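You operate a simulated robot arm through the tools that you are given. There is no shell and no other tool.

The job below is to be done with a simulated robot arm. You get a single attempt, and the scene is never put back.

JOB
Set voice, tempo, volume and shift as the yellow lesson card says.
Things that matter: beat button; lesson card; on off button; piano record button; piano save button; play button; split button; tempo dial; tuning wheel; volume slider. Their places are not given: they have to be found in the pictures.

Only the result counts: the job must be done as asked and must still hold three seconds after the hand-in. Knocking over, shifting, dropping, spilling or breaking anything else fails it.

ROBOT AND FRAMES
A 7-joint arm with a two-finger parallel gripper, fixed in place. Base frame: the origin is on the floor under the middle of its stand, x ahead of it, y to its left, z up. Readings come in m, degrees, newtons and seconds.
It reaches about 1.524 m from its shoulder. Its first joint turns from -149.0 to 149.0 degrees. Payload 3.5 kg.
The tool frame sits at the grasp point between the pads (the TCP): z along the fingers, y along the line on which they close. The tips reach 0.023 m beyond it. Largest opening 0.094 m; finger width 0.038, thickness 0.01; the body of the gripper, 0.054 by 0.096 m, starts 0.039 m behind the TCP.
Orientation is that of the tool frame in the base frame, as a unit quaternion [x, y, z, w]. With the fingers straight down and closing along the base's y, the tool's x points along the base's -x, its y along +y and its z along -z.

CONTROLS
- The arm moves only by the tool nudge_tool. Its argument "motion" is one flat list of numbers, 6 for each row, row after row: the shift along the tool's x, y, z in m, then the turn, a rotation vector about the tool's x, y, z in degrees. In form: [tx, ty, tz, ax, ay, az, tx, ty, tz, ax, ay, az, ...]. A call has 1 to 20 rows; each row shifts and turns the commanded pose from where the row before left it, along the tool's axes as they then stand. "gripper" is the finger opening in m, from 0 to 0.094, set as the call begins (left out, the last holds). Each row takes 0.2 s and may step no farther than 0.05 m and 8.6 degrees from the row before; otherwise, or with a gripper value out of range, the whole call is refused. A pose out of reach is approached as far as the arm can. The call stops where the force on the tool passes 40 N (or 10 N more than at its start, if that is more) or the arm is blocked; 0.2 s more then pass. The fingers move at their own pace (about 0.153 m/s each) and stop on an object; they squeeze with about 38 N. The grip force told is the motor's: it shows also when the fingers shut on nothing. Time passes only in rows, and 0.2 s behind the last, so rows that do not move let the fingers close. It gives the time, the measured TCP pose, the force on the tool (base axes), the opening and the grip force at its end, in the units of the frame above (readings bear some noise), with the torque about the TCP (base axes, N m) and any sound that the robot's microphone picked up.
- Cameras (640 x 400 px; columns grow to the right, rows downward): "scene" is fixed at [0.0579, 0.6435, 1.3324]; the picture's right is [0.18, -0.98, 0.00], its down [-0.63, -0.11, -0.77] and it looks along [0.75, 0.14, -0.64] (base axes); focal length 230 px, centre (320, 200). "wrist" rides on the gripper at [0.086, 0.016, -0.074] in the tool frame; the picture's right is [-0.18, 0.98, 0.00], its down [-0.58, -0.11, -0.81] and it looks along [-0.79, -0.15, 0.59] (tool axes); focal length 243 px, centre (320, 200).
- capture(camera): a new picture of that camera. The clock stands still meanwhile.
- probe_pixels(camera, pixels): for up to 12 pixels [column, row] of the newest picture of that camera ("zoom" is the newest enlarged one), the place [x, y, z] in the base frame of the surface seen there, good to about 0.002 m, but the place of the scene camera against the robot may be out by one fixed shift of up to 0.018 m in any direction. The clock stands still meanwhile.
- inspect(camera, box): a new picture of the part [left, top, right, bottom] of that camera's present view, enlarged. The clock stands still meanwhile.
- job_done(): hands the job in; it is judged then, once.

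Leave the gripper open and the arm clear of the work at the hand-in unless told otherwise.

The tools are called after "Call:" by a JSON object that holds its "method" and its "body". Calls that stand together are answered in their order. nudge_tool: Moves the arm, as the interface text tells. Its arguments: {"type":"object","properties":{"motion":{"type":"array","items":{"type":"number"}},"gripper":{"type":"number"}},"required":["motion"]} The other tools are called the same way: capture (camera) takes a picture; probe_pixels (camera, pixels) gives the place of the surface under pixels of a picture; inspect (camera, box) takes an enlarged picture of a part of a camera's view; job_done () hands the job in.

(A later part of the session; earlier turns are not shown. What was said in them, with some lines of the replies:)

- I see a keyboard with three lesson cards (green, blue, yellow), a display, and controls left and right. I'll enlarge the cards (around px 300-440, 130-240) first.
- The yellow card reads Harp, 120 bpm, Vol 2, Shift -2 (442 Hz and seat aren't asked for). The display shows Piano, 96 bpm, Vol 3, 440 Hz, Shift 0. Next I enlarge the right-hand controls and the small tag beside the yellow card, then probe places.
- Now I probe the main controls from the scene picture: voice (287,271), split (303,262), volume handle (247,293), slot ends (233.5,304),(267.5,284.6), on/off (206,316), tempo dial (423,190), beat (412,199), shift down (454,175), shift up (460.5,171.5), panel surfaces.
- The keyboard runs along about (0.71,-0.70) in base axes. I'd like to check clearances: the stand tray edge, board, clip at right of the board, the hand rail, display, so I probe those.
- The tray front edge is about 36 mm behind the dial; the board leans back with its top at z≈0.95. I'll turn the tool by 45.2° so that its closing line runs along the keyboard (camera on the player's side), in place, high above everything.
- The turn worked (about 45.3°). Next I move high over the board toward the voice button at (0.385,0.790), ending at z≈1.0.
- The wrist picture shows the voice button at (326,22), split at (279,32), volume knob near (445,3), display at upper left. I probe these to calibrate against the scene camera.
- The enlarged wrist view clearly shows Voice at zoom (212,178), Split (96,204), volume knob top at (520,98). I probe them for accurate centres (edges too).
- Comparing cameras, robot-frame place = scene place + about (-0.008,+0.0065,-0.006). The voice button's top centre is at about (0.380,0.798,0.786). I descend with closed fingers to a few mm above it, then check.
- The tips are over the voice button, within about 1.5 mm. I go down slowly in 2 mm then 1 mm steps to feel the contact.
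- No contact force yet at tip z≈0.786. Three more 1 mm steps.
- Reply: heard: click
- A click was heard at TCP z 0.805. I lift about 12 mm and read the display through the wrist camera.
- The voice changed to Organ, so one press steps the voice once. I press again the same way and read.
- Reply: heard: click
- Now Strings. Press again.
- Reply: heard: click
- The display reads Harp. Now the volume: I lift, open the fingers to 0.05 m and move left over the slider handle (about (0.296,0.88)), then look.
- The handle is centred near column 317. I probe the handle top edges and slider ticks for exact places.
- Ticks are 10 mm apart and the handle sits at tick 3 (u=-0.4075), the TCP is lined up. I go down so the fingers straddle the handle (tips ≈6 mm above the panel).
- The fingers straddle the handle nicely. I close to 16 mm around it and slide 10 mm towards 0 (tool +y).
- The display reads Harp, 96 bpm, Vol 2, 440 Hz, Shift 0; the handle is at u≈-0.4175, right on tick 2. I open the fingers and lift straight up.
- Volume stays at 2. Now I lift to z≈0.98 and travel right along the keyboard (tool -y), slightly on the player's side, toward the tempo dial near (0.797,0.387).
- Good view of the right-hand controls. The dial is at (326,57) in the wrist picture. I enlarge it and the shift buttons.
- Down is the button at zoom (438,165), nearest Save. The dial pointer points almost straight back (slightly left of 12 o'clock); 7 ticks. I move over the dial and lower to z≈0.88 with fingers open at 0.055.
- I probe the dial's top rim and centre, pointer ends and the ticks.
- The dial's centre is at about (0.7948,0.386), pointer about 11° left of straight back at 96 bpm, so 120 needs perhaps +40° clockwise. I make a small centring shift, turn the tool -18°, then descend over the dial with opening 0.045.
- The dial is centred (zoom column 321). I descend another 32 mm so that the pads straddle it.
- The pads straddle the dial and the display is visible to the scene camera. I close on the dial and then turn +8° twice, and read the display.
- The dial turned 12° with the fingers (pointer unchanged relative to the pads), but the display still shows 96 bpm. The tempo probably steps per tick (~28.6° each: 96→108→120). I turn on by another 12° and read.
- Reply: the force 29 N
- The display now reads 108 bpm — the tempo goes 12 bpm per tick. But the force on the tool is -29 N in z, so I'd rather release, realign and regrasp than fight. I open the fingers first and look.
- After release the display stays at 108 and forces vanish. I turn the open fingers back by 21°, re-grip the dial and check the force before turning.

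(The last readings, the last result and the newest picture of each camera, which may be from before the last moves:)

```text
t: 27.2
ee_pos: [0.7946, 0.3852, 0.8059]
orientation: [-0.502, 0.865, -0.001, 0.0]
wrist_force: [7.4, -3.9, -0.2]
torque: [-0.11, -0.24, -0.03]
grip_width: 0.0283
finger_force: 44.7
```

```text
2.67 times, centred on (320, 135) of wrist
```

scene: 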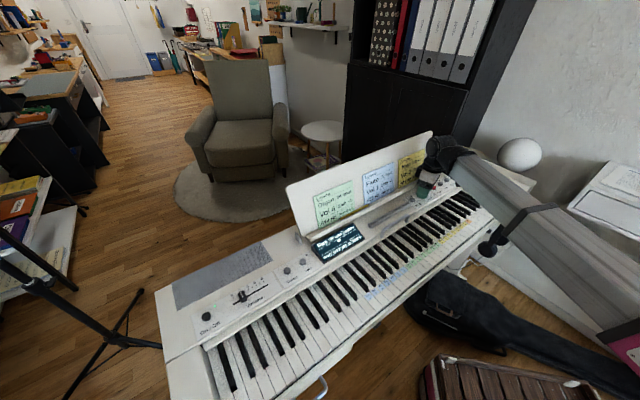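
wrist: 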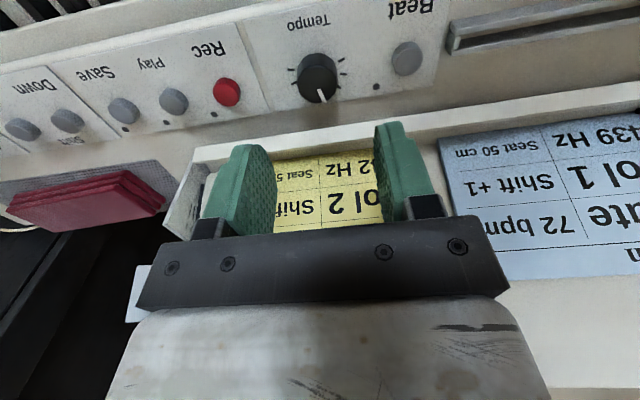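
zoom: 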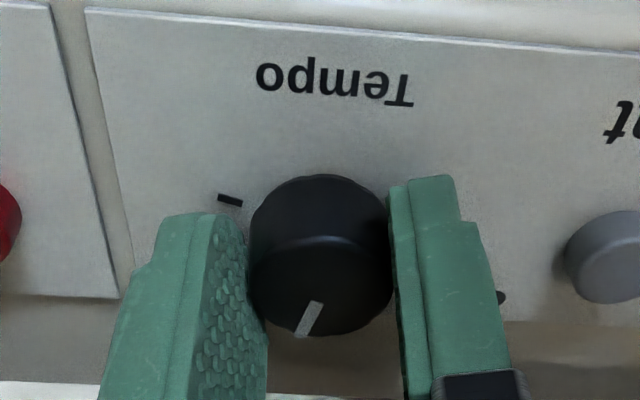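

Gripped again with small force (z≈0). I turn +5° three times and read forces.

Call:
{"method": "nudge_tool", "body": {"motion": [0, 0, 0, 0, 0, 5, 0, 0, 0, 0, 0, 5, 0, 0, 0, 0, 0, 5]}}

Call:
{"method": "inspect", "body": {"camera": "scene", "box": [290, 210, 380, 270]}}

```text
t: 28.0
ee_pos: [0.7962, 0.3842, 0.8047]
orientation: [-0.383, 0.924, 0.001, 0.0]
wrist_force: [8.4, -4.3, 3.9]
torque: [-0.37, 0.11, -0.01]
grip_width: 0.0284
finger_force: 44.9
```

```text
6.67 times, centred on (335, 240) of scene
```

zoom: 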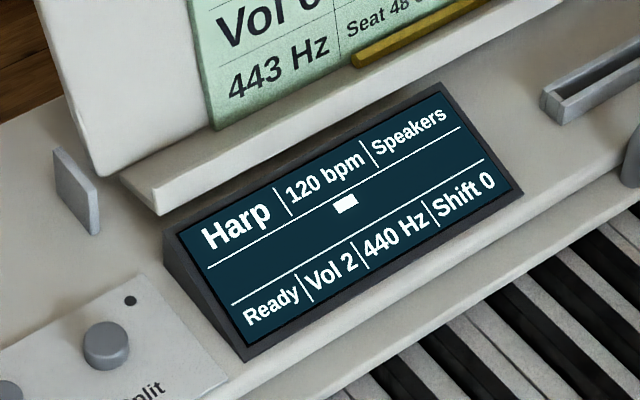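

It reads 120 bpm now, probably only just past the threshold. I turn 8° more to get near the middle of the 120 step, and read again.

Call:
{"method": "nudge_tool", "body": {"motion": [0, 0, 0, 0, 0, 4, 0, 0, 0, 0, 0, 4]}}

Call:
{"method": "inspect", "body": {"camera": "scene", "box": [290, 210, 380, 270]}}

Call:
{"method": "inspect", "body": {"camera": "wrist", "box": [200, 60, 440, 210]}}

```text
t: 28.6
ee_pos: [0.794, 0.3851, 0.8063]
orientation: [-0.319, 0.948, 0.001, 0.001]
wrist_force: [10.7, -0.3, 14.2]
torque: [-0.82, 0.7, -0.03]
grip_width: 0.028
finger_force: 44.9
```

```text
6.67 times, centred on (335, 240) of scene
```

zoom: 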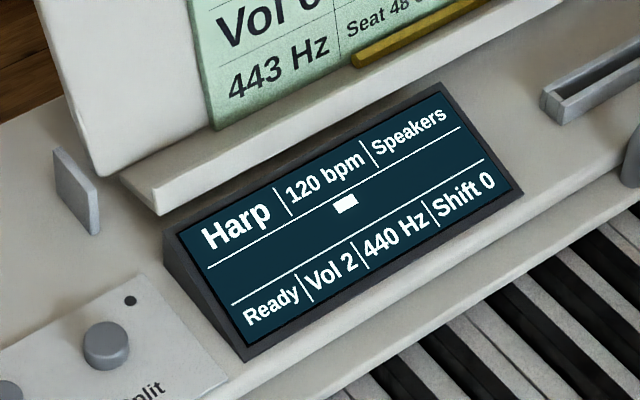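

```text
2.67 times, centred on (320, 135) of wrist
```

zoom: 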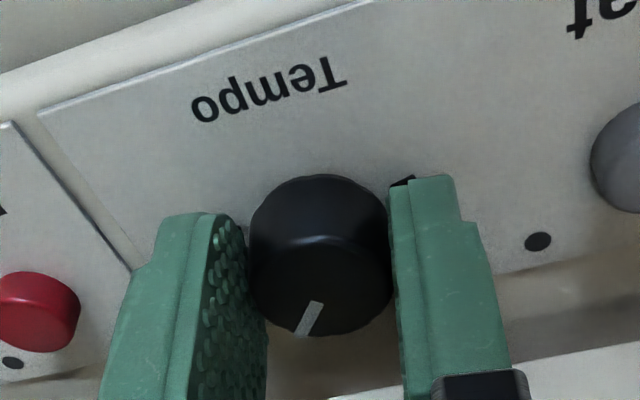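

Still 120 bpm. I open the fingers now, then check display and pointer.

Call:
{"method": "nudge_tool", "body": {"motion": [0, 0, 0, 0, 0, 0, 0, 0, 0, 0, 0, 0], "gripper": 0.045}}

Call:
{"method": "inspect", "body": {"camera": "scene", "box": [290, 210, 380, 270]}}

Call:
{"method": "inspect", "body": {"camera": "wrist", "box": [200, 60, 440, 210]}}

```text
t: 29.2
ee_pos: [0.7949, 0.385, 0.8059]
orientation: [-0.319, 0.948, 0.0, -0.001]
wrist_force: [-0.1, -0.5, -0.2]
torque: [0.02, -0.03, -0.01]
grip_width: 0.0448
finger_force: 0.0
```

```text
6.67 times, centred on (335, 240) of scene
```

zoom: 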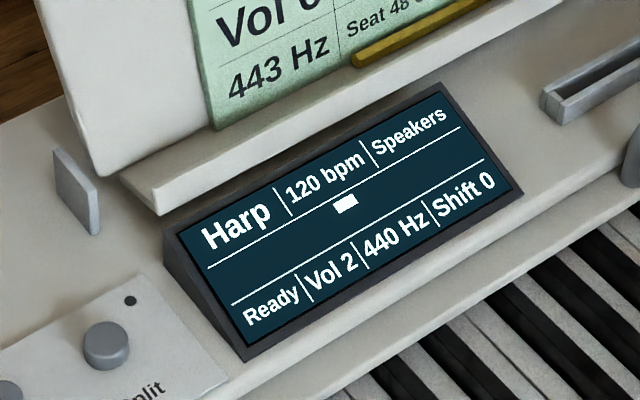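

```text
2.67 times, centred on (320, 135) of wrist
```

zoom: 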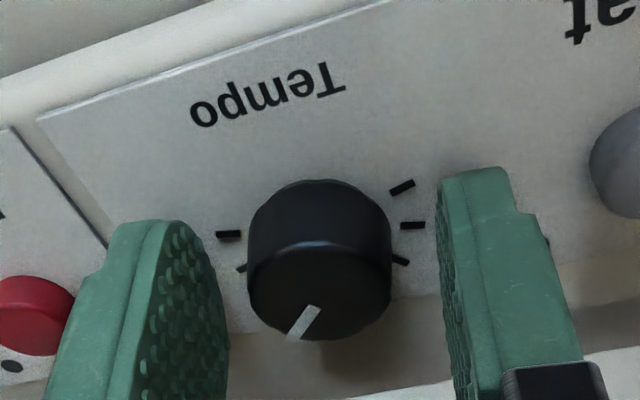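

The display still reads 120 bpm after release. I lift straight up clear of the dial, then turn the tool back by -8° to line up with the keyboard, and view the dial.

Call:
{"method": "nudge_tool", "body": {"motion": [0, 0, -0.015, 0, 0, 0, 0, 0, -0.03, 0, 0, 0, 0, 0, -0.03, 0, 0, 0, 0, 0, 0, 0, 0, -8, 0, 0, 0, 0, 0, 0]}}

Call:
{"method": "capture", "body": {"camera": "wrist"}}

Call:
{"method": "inspect", "body": {"camera": "wrist", "box": [240, 20, 400, 120]}}

```text
t: 30.4
ee_pos: [0.795, 0.3845, 0.8793]
orientation: [-0.385, 0.923, 0.0, 0.0]
wrist_force: [0.3, 0.4, -0.4]
torque: [-0.02, -0.03, -0.02]
grip_width: 0.0451
finger_force: 0.0
```

```text
taken
```

wrist: 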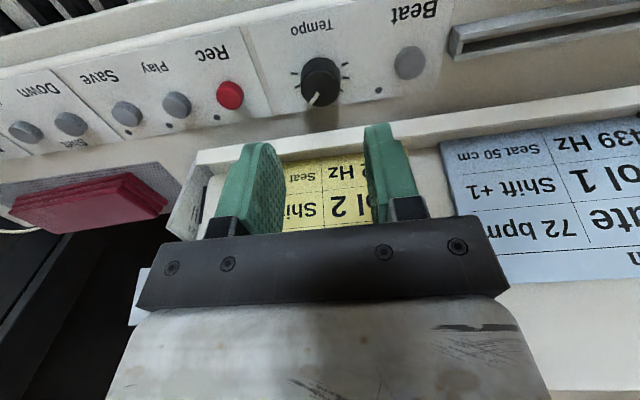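

```text
4.00 times, centred on (320, 70) of wrist
```

zoom: 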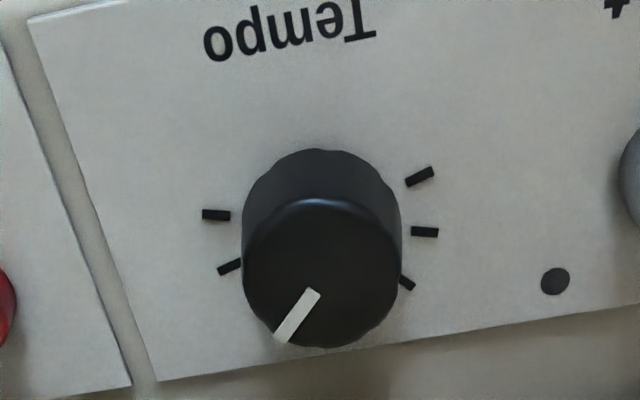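

I probe the pointer's ends to work out its angle now.

Call:
{"method": "probe_pixels", "body": {"camera": "zoom", "pixels": [[314, 294], [283, 333], [322, 275], [216, 215], [229, 267], [425, 232], [420, 176], [407, 283]]}}

Call:
{"method": "inspect", "body": {"camera": "scene", "box": [290, 210, 380, 270]}}

```text
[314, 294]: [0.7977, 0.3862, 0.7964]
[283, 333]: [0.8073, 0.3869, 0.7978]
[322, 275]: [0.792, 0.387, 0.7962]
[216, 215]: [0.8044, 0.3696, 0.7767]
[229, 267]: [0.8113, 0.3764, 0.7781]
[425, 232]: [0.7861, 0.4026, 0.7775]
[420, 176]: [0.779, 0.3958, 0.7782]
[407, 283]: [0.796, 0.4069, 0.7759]
```

```text
6.67 times, centred on (335, 240) of scene
```

zoom: 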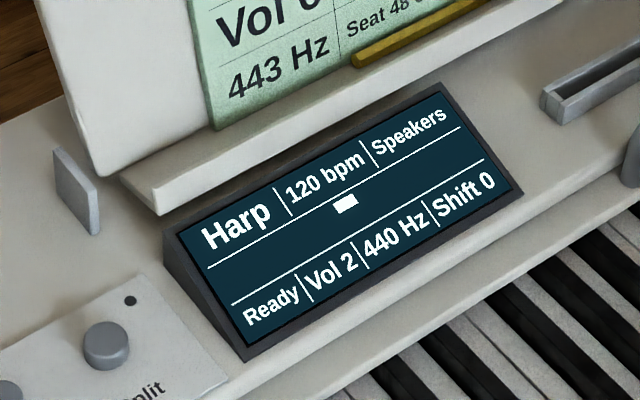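

The pointer is now at about +41°, near the 120 tick, and the display holds 120. Next: the Shift Down button at about (0.942,0.236). I close the fingers and travel right (tool -y) at this height, slightly on the player's side.

Call:
{"method": "nudge_tool", "body": {"motion": [0.02, 0, -0.02, 0, 0, 0, 0, -0.042, 0, 0, 0, 0, 0, -0.042, 0, 0, 0, 0, 0, -0.042, 0, 0, 0, 0, 0, -0.042, 0, 0, 0, 0, 0, -0.041, 0, 0, 0, 0, -0.018, 0, 0.02, 0, 0, 0], "gripper": 0.0}}

Call:
{"method": "capture", "body": {"camera": "wrist"}}

Call:
{"method": "inspect", "body": {"camera": "wrist", "box": [220, 10, 420, 135]}}

```text
t: 32.0
ee_pos: [0.9426, 0.2363, 0.8806]
orientation: [-0.385, 0.923, 0.0, 0.001]
wrist_force: [-0.9, -0.5, 0.0]
torque: [-0.03, -0.01, 0.02]
grip_width: 0.0
finger_force: 38.2
```

```text
taken
```

wrist: 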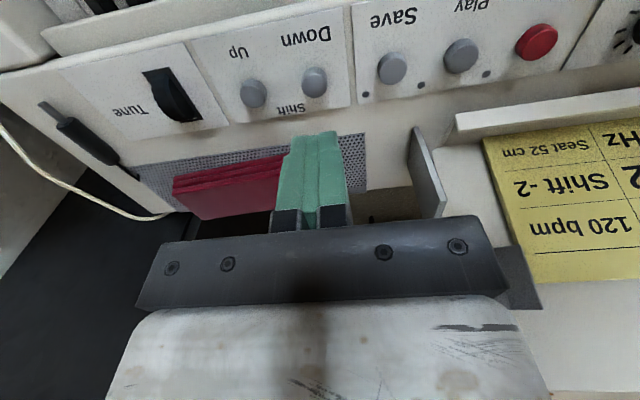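

```text
3.20 times, centred on (320, 72) of wrist
```

zoom: 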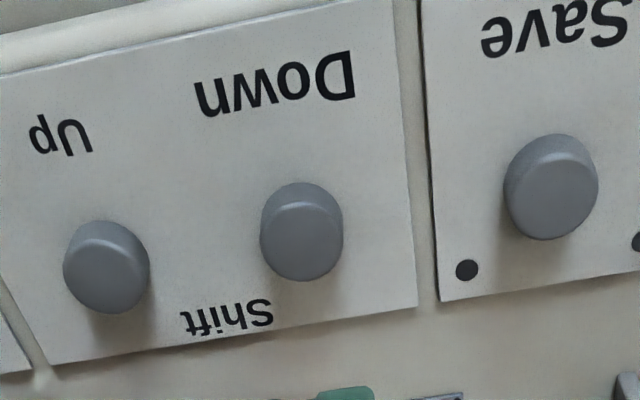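

The Down button is at zoom (302,243). I probe its top rim and centre.

Call:
{"method": "probe_pixels", "body": {"camera": "zoom", "pixels": [[302, 243], [266, 243], [338, 243], [302, 212], [302, 274], [106, 275], [555, 195], [360, 255]]}}

```text
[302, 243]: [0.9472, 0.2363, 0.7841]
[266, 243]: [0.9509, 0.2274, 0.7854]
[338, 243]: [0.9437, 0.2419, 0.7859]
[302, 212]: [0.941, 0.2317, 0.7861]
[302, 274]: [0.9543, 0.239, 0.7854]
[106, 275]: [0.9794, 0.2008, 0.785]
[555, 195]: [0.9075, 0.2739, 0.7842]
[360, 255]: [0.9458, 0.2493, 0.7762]
```

Down's centre is at about (0.9474,0.235,0.7855). I correct by (-2.5,-4.3) mm in tool x/y and descend to about 9 mm above it, then look.

Call:
{"method": "nudge_tool", "body": {"motion": [-0.0025, -0.0043, 0.01, 0, 0, 0, 0, 0, 0.03, 0, 0, 0, 0, 0, 0.02, 0, 0, 0, 0, 0, 0.003, 0, 0, 0]}}

Call:
{"method": "inspect", "body": {"camera": "wrist", "box": [220, 80, 420, 205]}}

```text
t: 33.0
ee_pos: [0.9452, 0.2332, 0.8155]
orientation: [-0.384, 0.923, 0.001, 0.0]
wrist_force: [-0.2, -0.6, 0.9]
torque: [0.02, 0.0, 0.02]
grip_width: 0.0002
finger_force: 38.2
```

```text
3.20 times, centred on (320, 142) of wrist
```

zoom: 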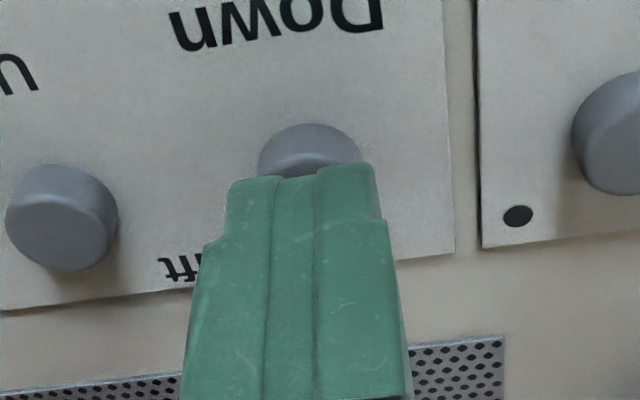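

Aligned over Down only. I press down 8+2+1 mm and listen.

Call:
{"method": "nudge_tool", "body": {"motion": [0, 0, 0.006, 0, 0, 0, 0, 0, 0.003, 0, 0, 0, 0, 0, 0.001, 0, 0, 0, 0, 0, 0.001, 0, 0, 0]}}

Call:
{"method": "inspect", "body": {"camera": "scene", "box": [290, 210, 380, 270]}}

```text
t: 34.0
ee_pos: [0.946, 0.2348, 0.8062]
orientation: [-0.385, 0.923, 0.0, 0.001]
wrist_force: [-0.1, -2.2, 1.1]
torque: [0.0, 0.04, 0.01]
grip_width: 0.0
finger_force: 38.0
```

```text
6.67 times, centred on (335, 240) of scene
```

zoom: 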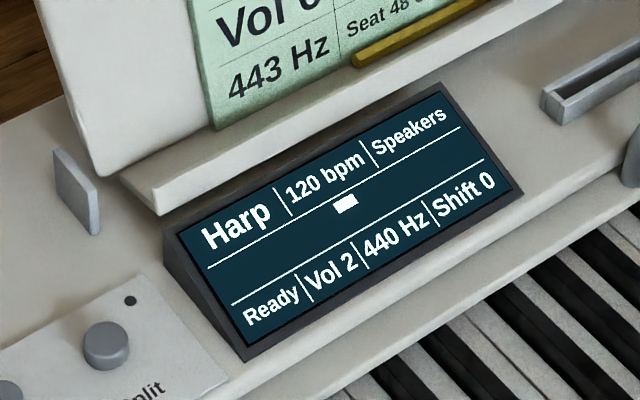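

No click yet (TCP z 0.806). One more step of 1 mm, then another.

Call:
{"method": "nudge_tool", "body": {"motion": [0, 0, 0.001, 0, 0, 0]}}

Call:
{"method": "inspect", "body": {"camera": "scene", "box": [290, 210, 380, 270]}}

```text
t: 34.4
ee_pos: [0.9455, 0.2335, 0.8054]
orientation: [-0.385, 0.923, 0.0, 0.001]
wrist_force: [1.1, -0.6, 2.4]
torque: [-0.01, -0.05, 0.03]
grip_width: 0.0001
finger_force: 38.0
heard: click
```

```text
6.67 times, centred on (335, 240) of scene
```

zoom: 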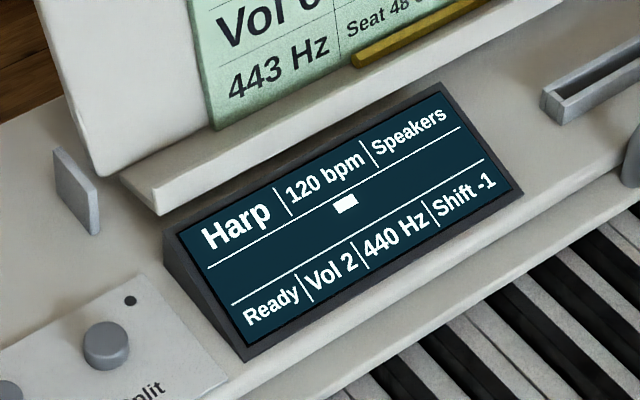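

A click, and the display shows Shift -1. I release fully, press the same depth once more, and release.

Call:
{"method": "nudge_tool", "body": {"motion": [0, 0, -0.004, 0, 0, 0, 0, 0, -0.006, 0, 0, 0, 0, 0, 0, 0, 0, 0, 0, 0, 0.006, 0, 0, 0, 0, 0, 0.002, 0, 0, 0, 0, 0, 0.001, 0, 0, 0, 0, 0, 0.001, 0, 0, 0]}}

Call:
{"method": "inspect", "body": {"camera": "scene", "box": [290, 210, 380, 270]}}

```text
t: 36.0
ee_pos: [0.947, 0.2358, 0.8039]
orientation: [-0.384, 0.923, 0.0, 0.0]
wrist_force: [0.8, 1.5, 1.4]
torque: [0.04, 0.02, 0.01]
grip_width: 0.0
finger_force: 37.6
heard: click
```

```text
6.67 times, centred on (335, 240) of scene
```

zoom: 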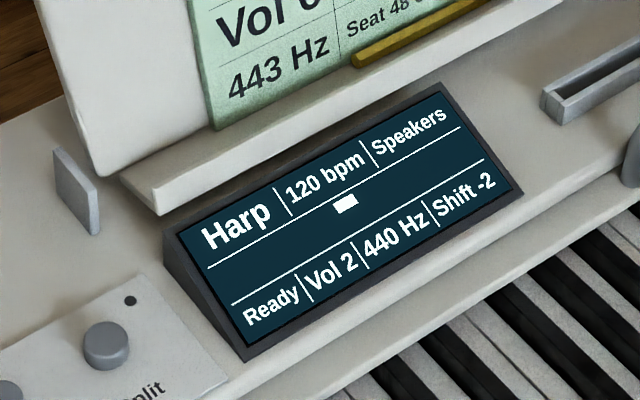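

The display reads Harp, 120 bpm, Vol 2, 440 Hz, Shift -2. Now I lift straight up about 0.2 m, backing a bit towards the player's side once clear.

Call:
{"method": "nudge_tool", "body": {"motion": [0, 0, -0.005, 0, 0, 0, 0, 0, -0.02, 0, 0, 0, 0, 0, -0.04, 0, 0, 0, 0, 0, -0.04, 0, 0, 0, 0.01, 0, -0.04, 0, 0, 0, 0.02, 0, -0.04, 0, 0, 0, 0.02, 0, -0.04, 0, 0, 0]}}

Call:
{"method": "capture", "body": {"camera": "scene"}}

Call:
{"method": "inspect", "body": {"camera": "scene", "box": [290, 210, 380, 270]}}

Call:
{"method": "capture", "body": {"camera": "wrist"}}

```text
t: 37.6
ee_pos: [0.9125, 0.1995, 1.0308]
orientation: [-0.384, 0.923, -0.001, 0.001]
wrist_force: [0.8, 0.0, -0.8]
torque: [0.0, 0.04, -0.03]
grip_width: 0.0
finger_force: 38.2
```

```text
taken
```

scene: 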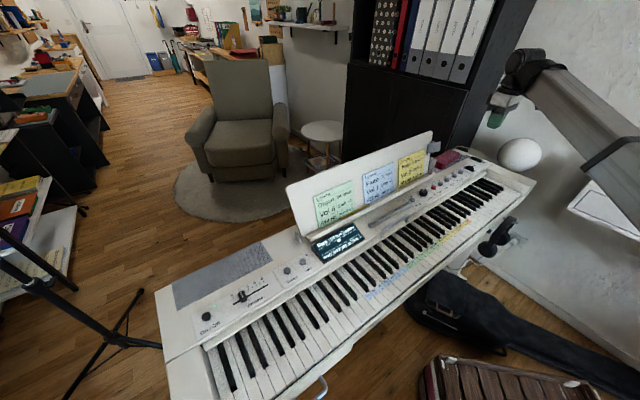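

```text
6.67 times, centred on (335, 240) of scene
```

zoom: 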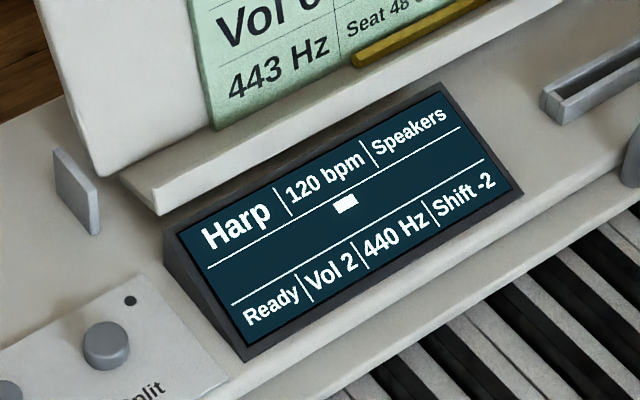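

```text
taken
```

wrist: 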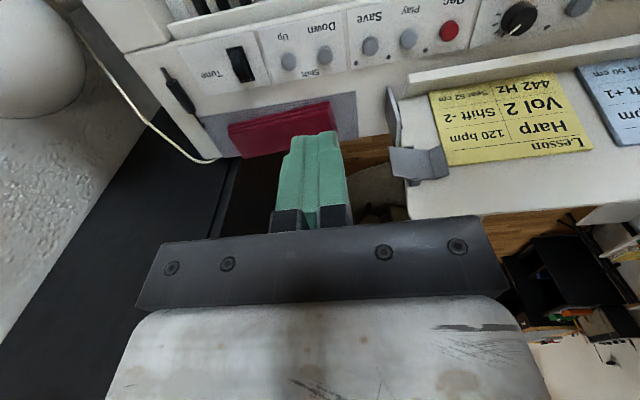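

All four settings are right and tuning is unchanged. I open the gripper, rise a little more, wait some rows, and check that everything holds.

Call:
{"method": "nudge_tool", "body": {"motion": [0.02, 0, -0.03, 0, 0, 0, 0.02, 0, -0.03, 0, 0, 0, 0, 0, 0, 0, 0, 0, 0, 0, 0, 0, 0, 0, 0, 0, 0, 0, 0, 0, 0, 0, 0, 0, 0, 0, 0, 0, 0, 0, 0, 0, 0, 0, 0, 0, 0, 0, 0, 0, 0, 0, 0, 0, 0, 0, 0, 0, 0, 0, 0, 0, 0, 0, 0, 0, 0, 0, 0, 0, 0, 0, 0, 0, 0, 0, 0, 0, 0, 0, 0, 0, 0, 0, 0, 0, 0, 0, 0, 0, 0, 0, 0, 0, 0, 0], "gripper": 0.094}}

Call:
{"method": "inspect", "body": {"camera": "scene", "box": [290, 210, 380, 270]}}

Call:
{"method": "inspect", "body": {"camera": "scene", "box": [400, 140, 500, 210]}}

Call:
{"method": "inspect", "body": {"camera": "scene", "box": [170, 240, 330, 350]}}

```text
t: 41.0
ee_pos: [0.8845, 0.1707, 1.0894]
orientation: [-0.384, 0.923, 0.0, 0.0]
wrist_force: [-0.3, -0.2, 0.2]
torque: [-0.04, -0.06, -0.01]
grip_width: 0.0938
finger_force: 0.0
```

```text
6.67 times, centred on (335, 240) of scene
```

zoom: 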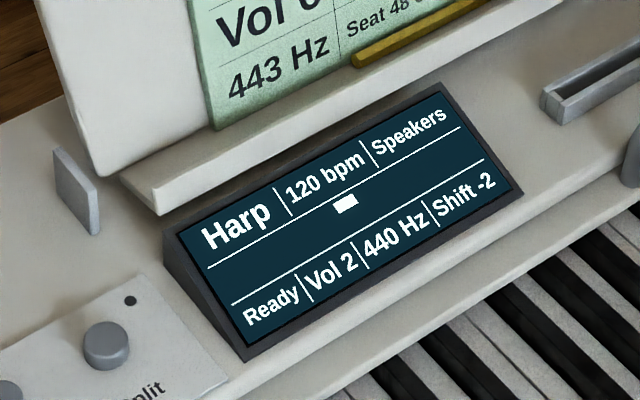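

```text
5.71 times, centred on (450, 175) of scene
```

zoom: 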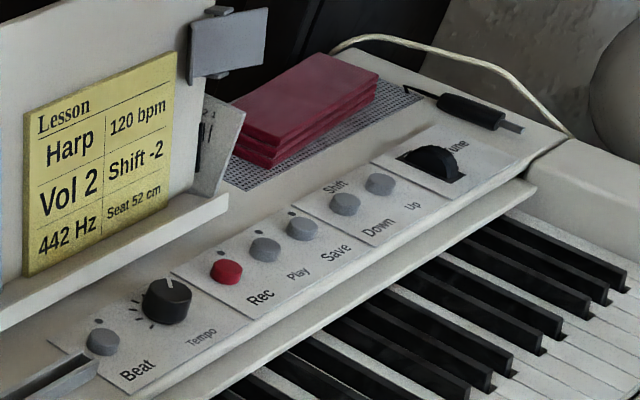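

```text
3.64 times, centred on (250, 295) of scene
```

zoom: 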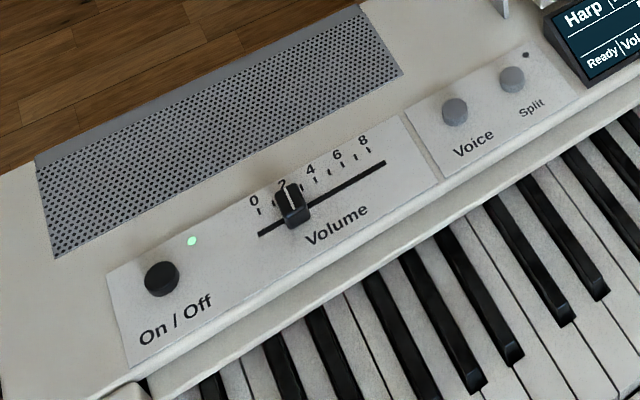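

After more than 3 s the display still shows Harp, 120 bpm, Vol 2, 440 Hz and Shift -2. The other lamps are off, nothing else has moved, the arm is clear and the gripper is open. I'm handing the job in.

Call:
{"method": "job_done", "body": {}}

```text
The job is handed in.
```

The keyboard is set as the yellow lesson card says, and I've handed the job in. The display held these values for over three seconds before the hand-in:

| Setting | Before | Now |
|---|---|---|
| Voice | Piano | Harp |
| Tempo | 96 bpm | 120 bpm |
| Volume | 3 | 2 |
| Shift | 0 | -2 |

The card also lists 442 Hz and a seat height of 52 cm. You didn't ask for those, so tuning stays at 440 Hz and I didn't touch the seat.

I didn't press any of the other buttons, and nothing else looked moved in the last pictures. The arm is clear of the keyboard with the gripper open.
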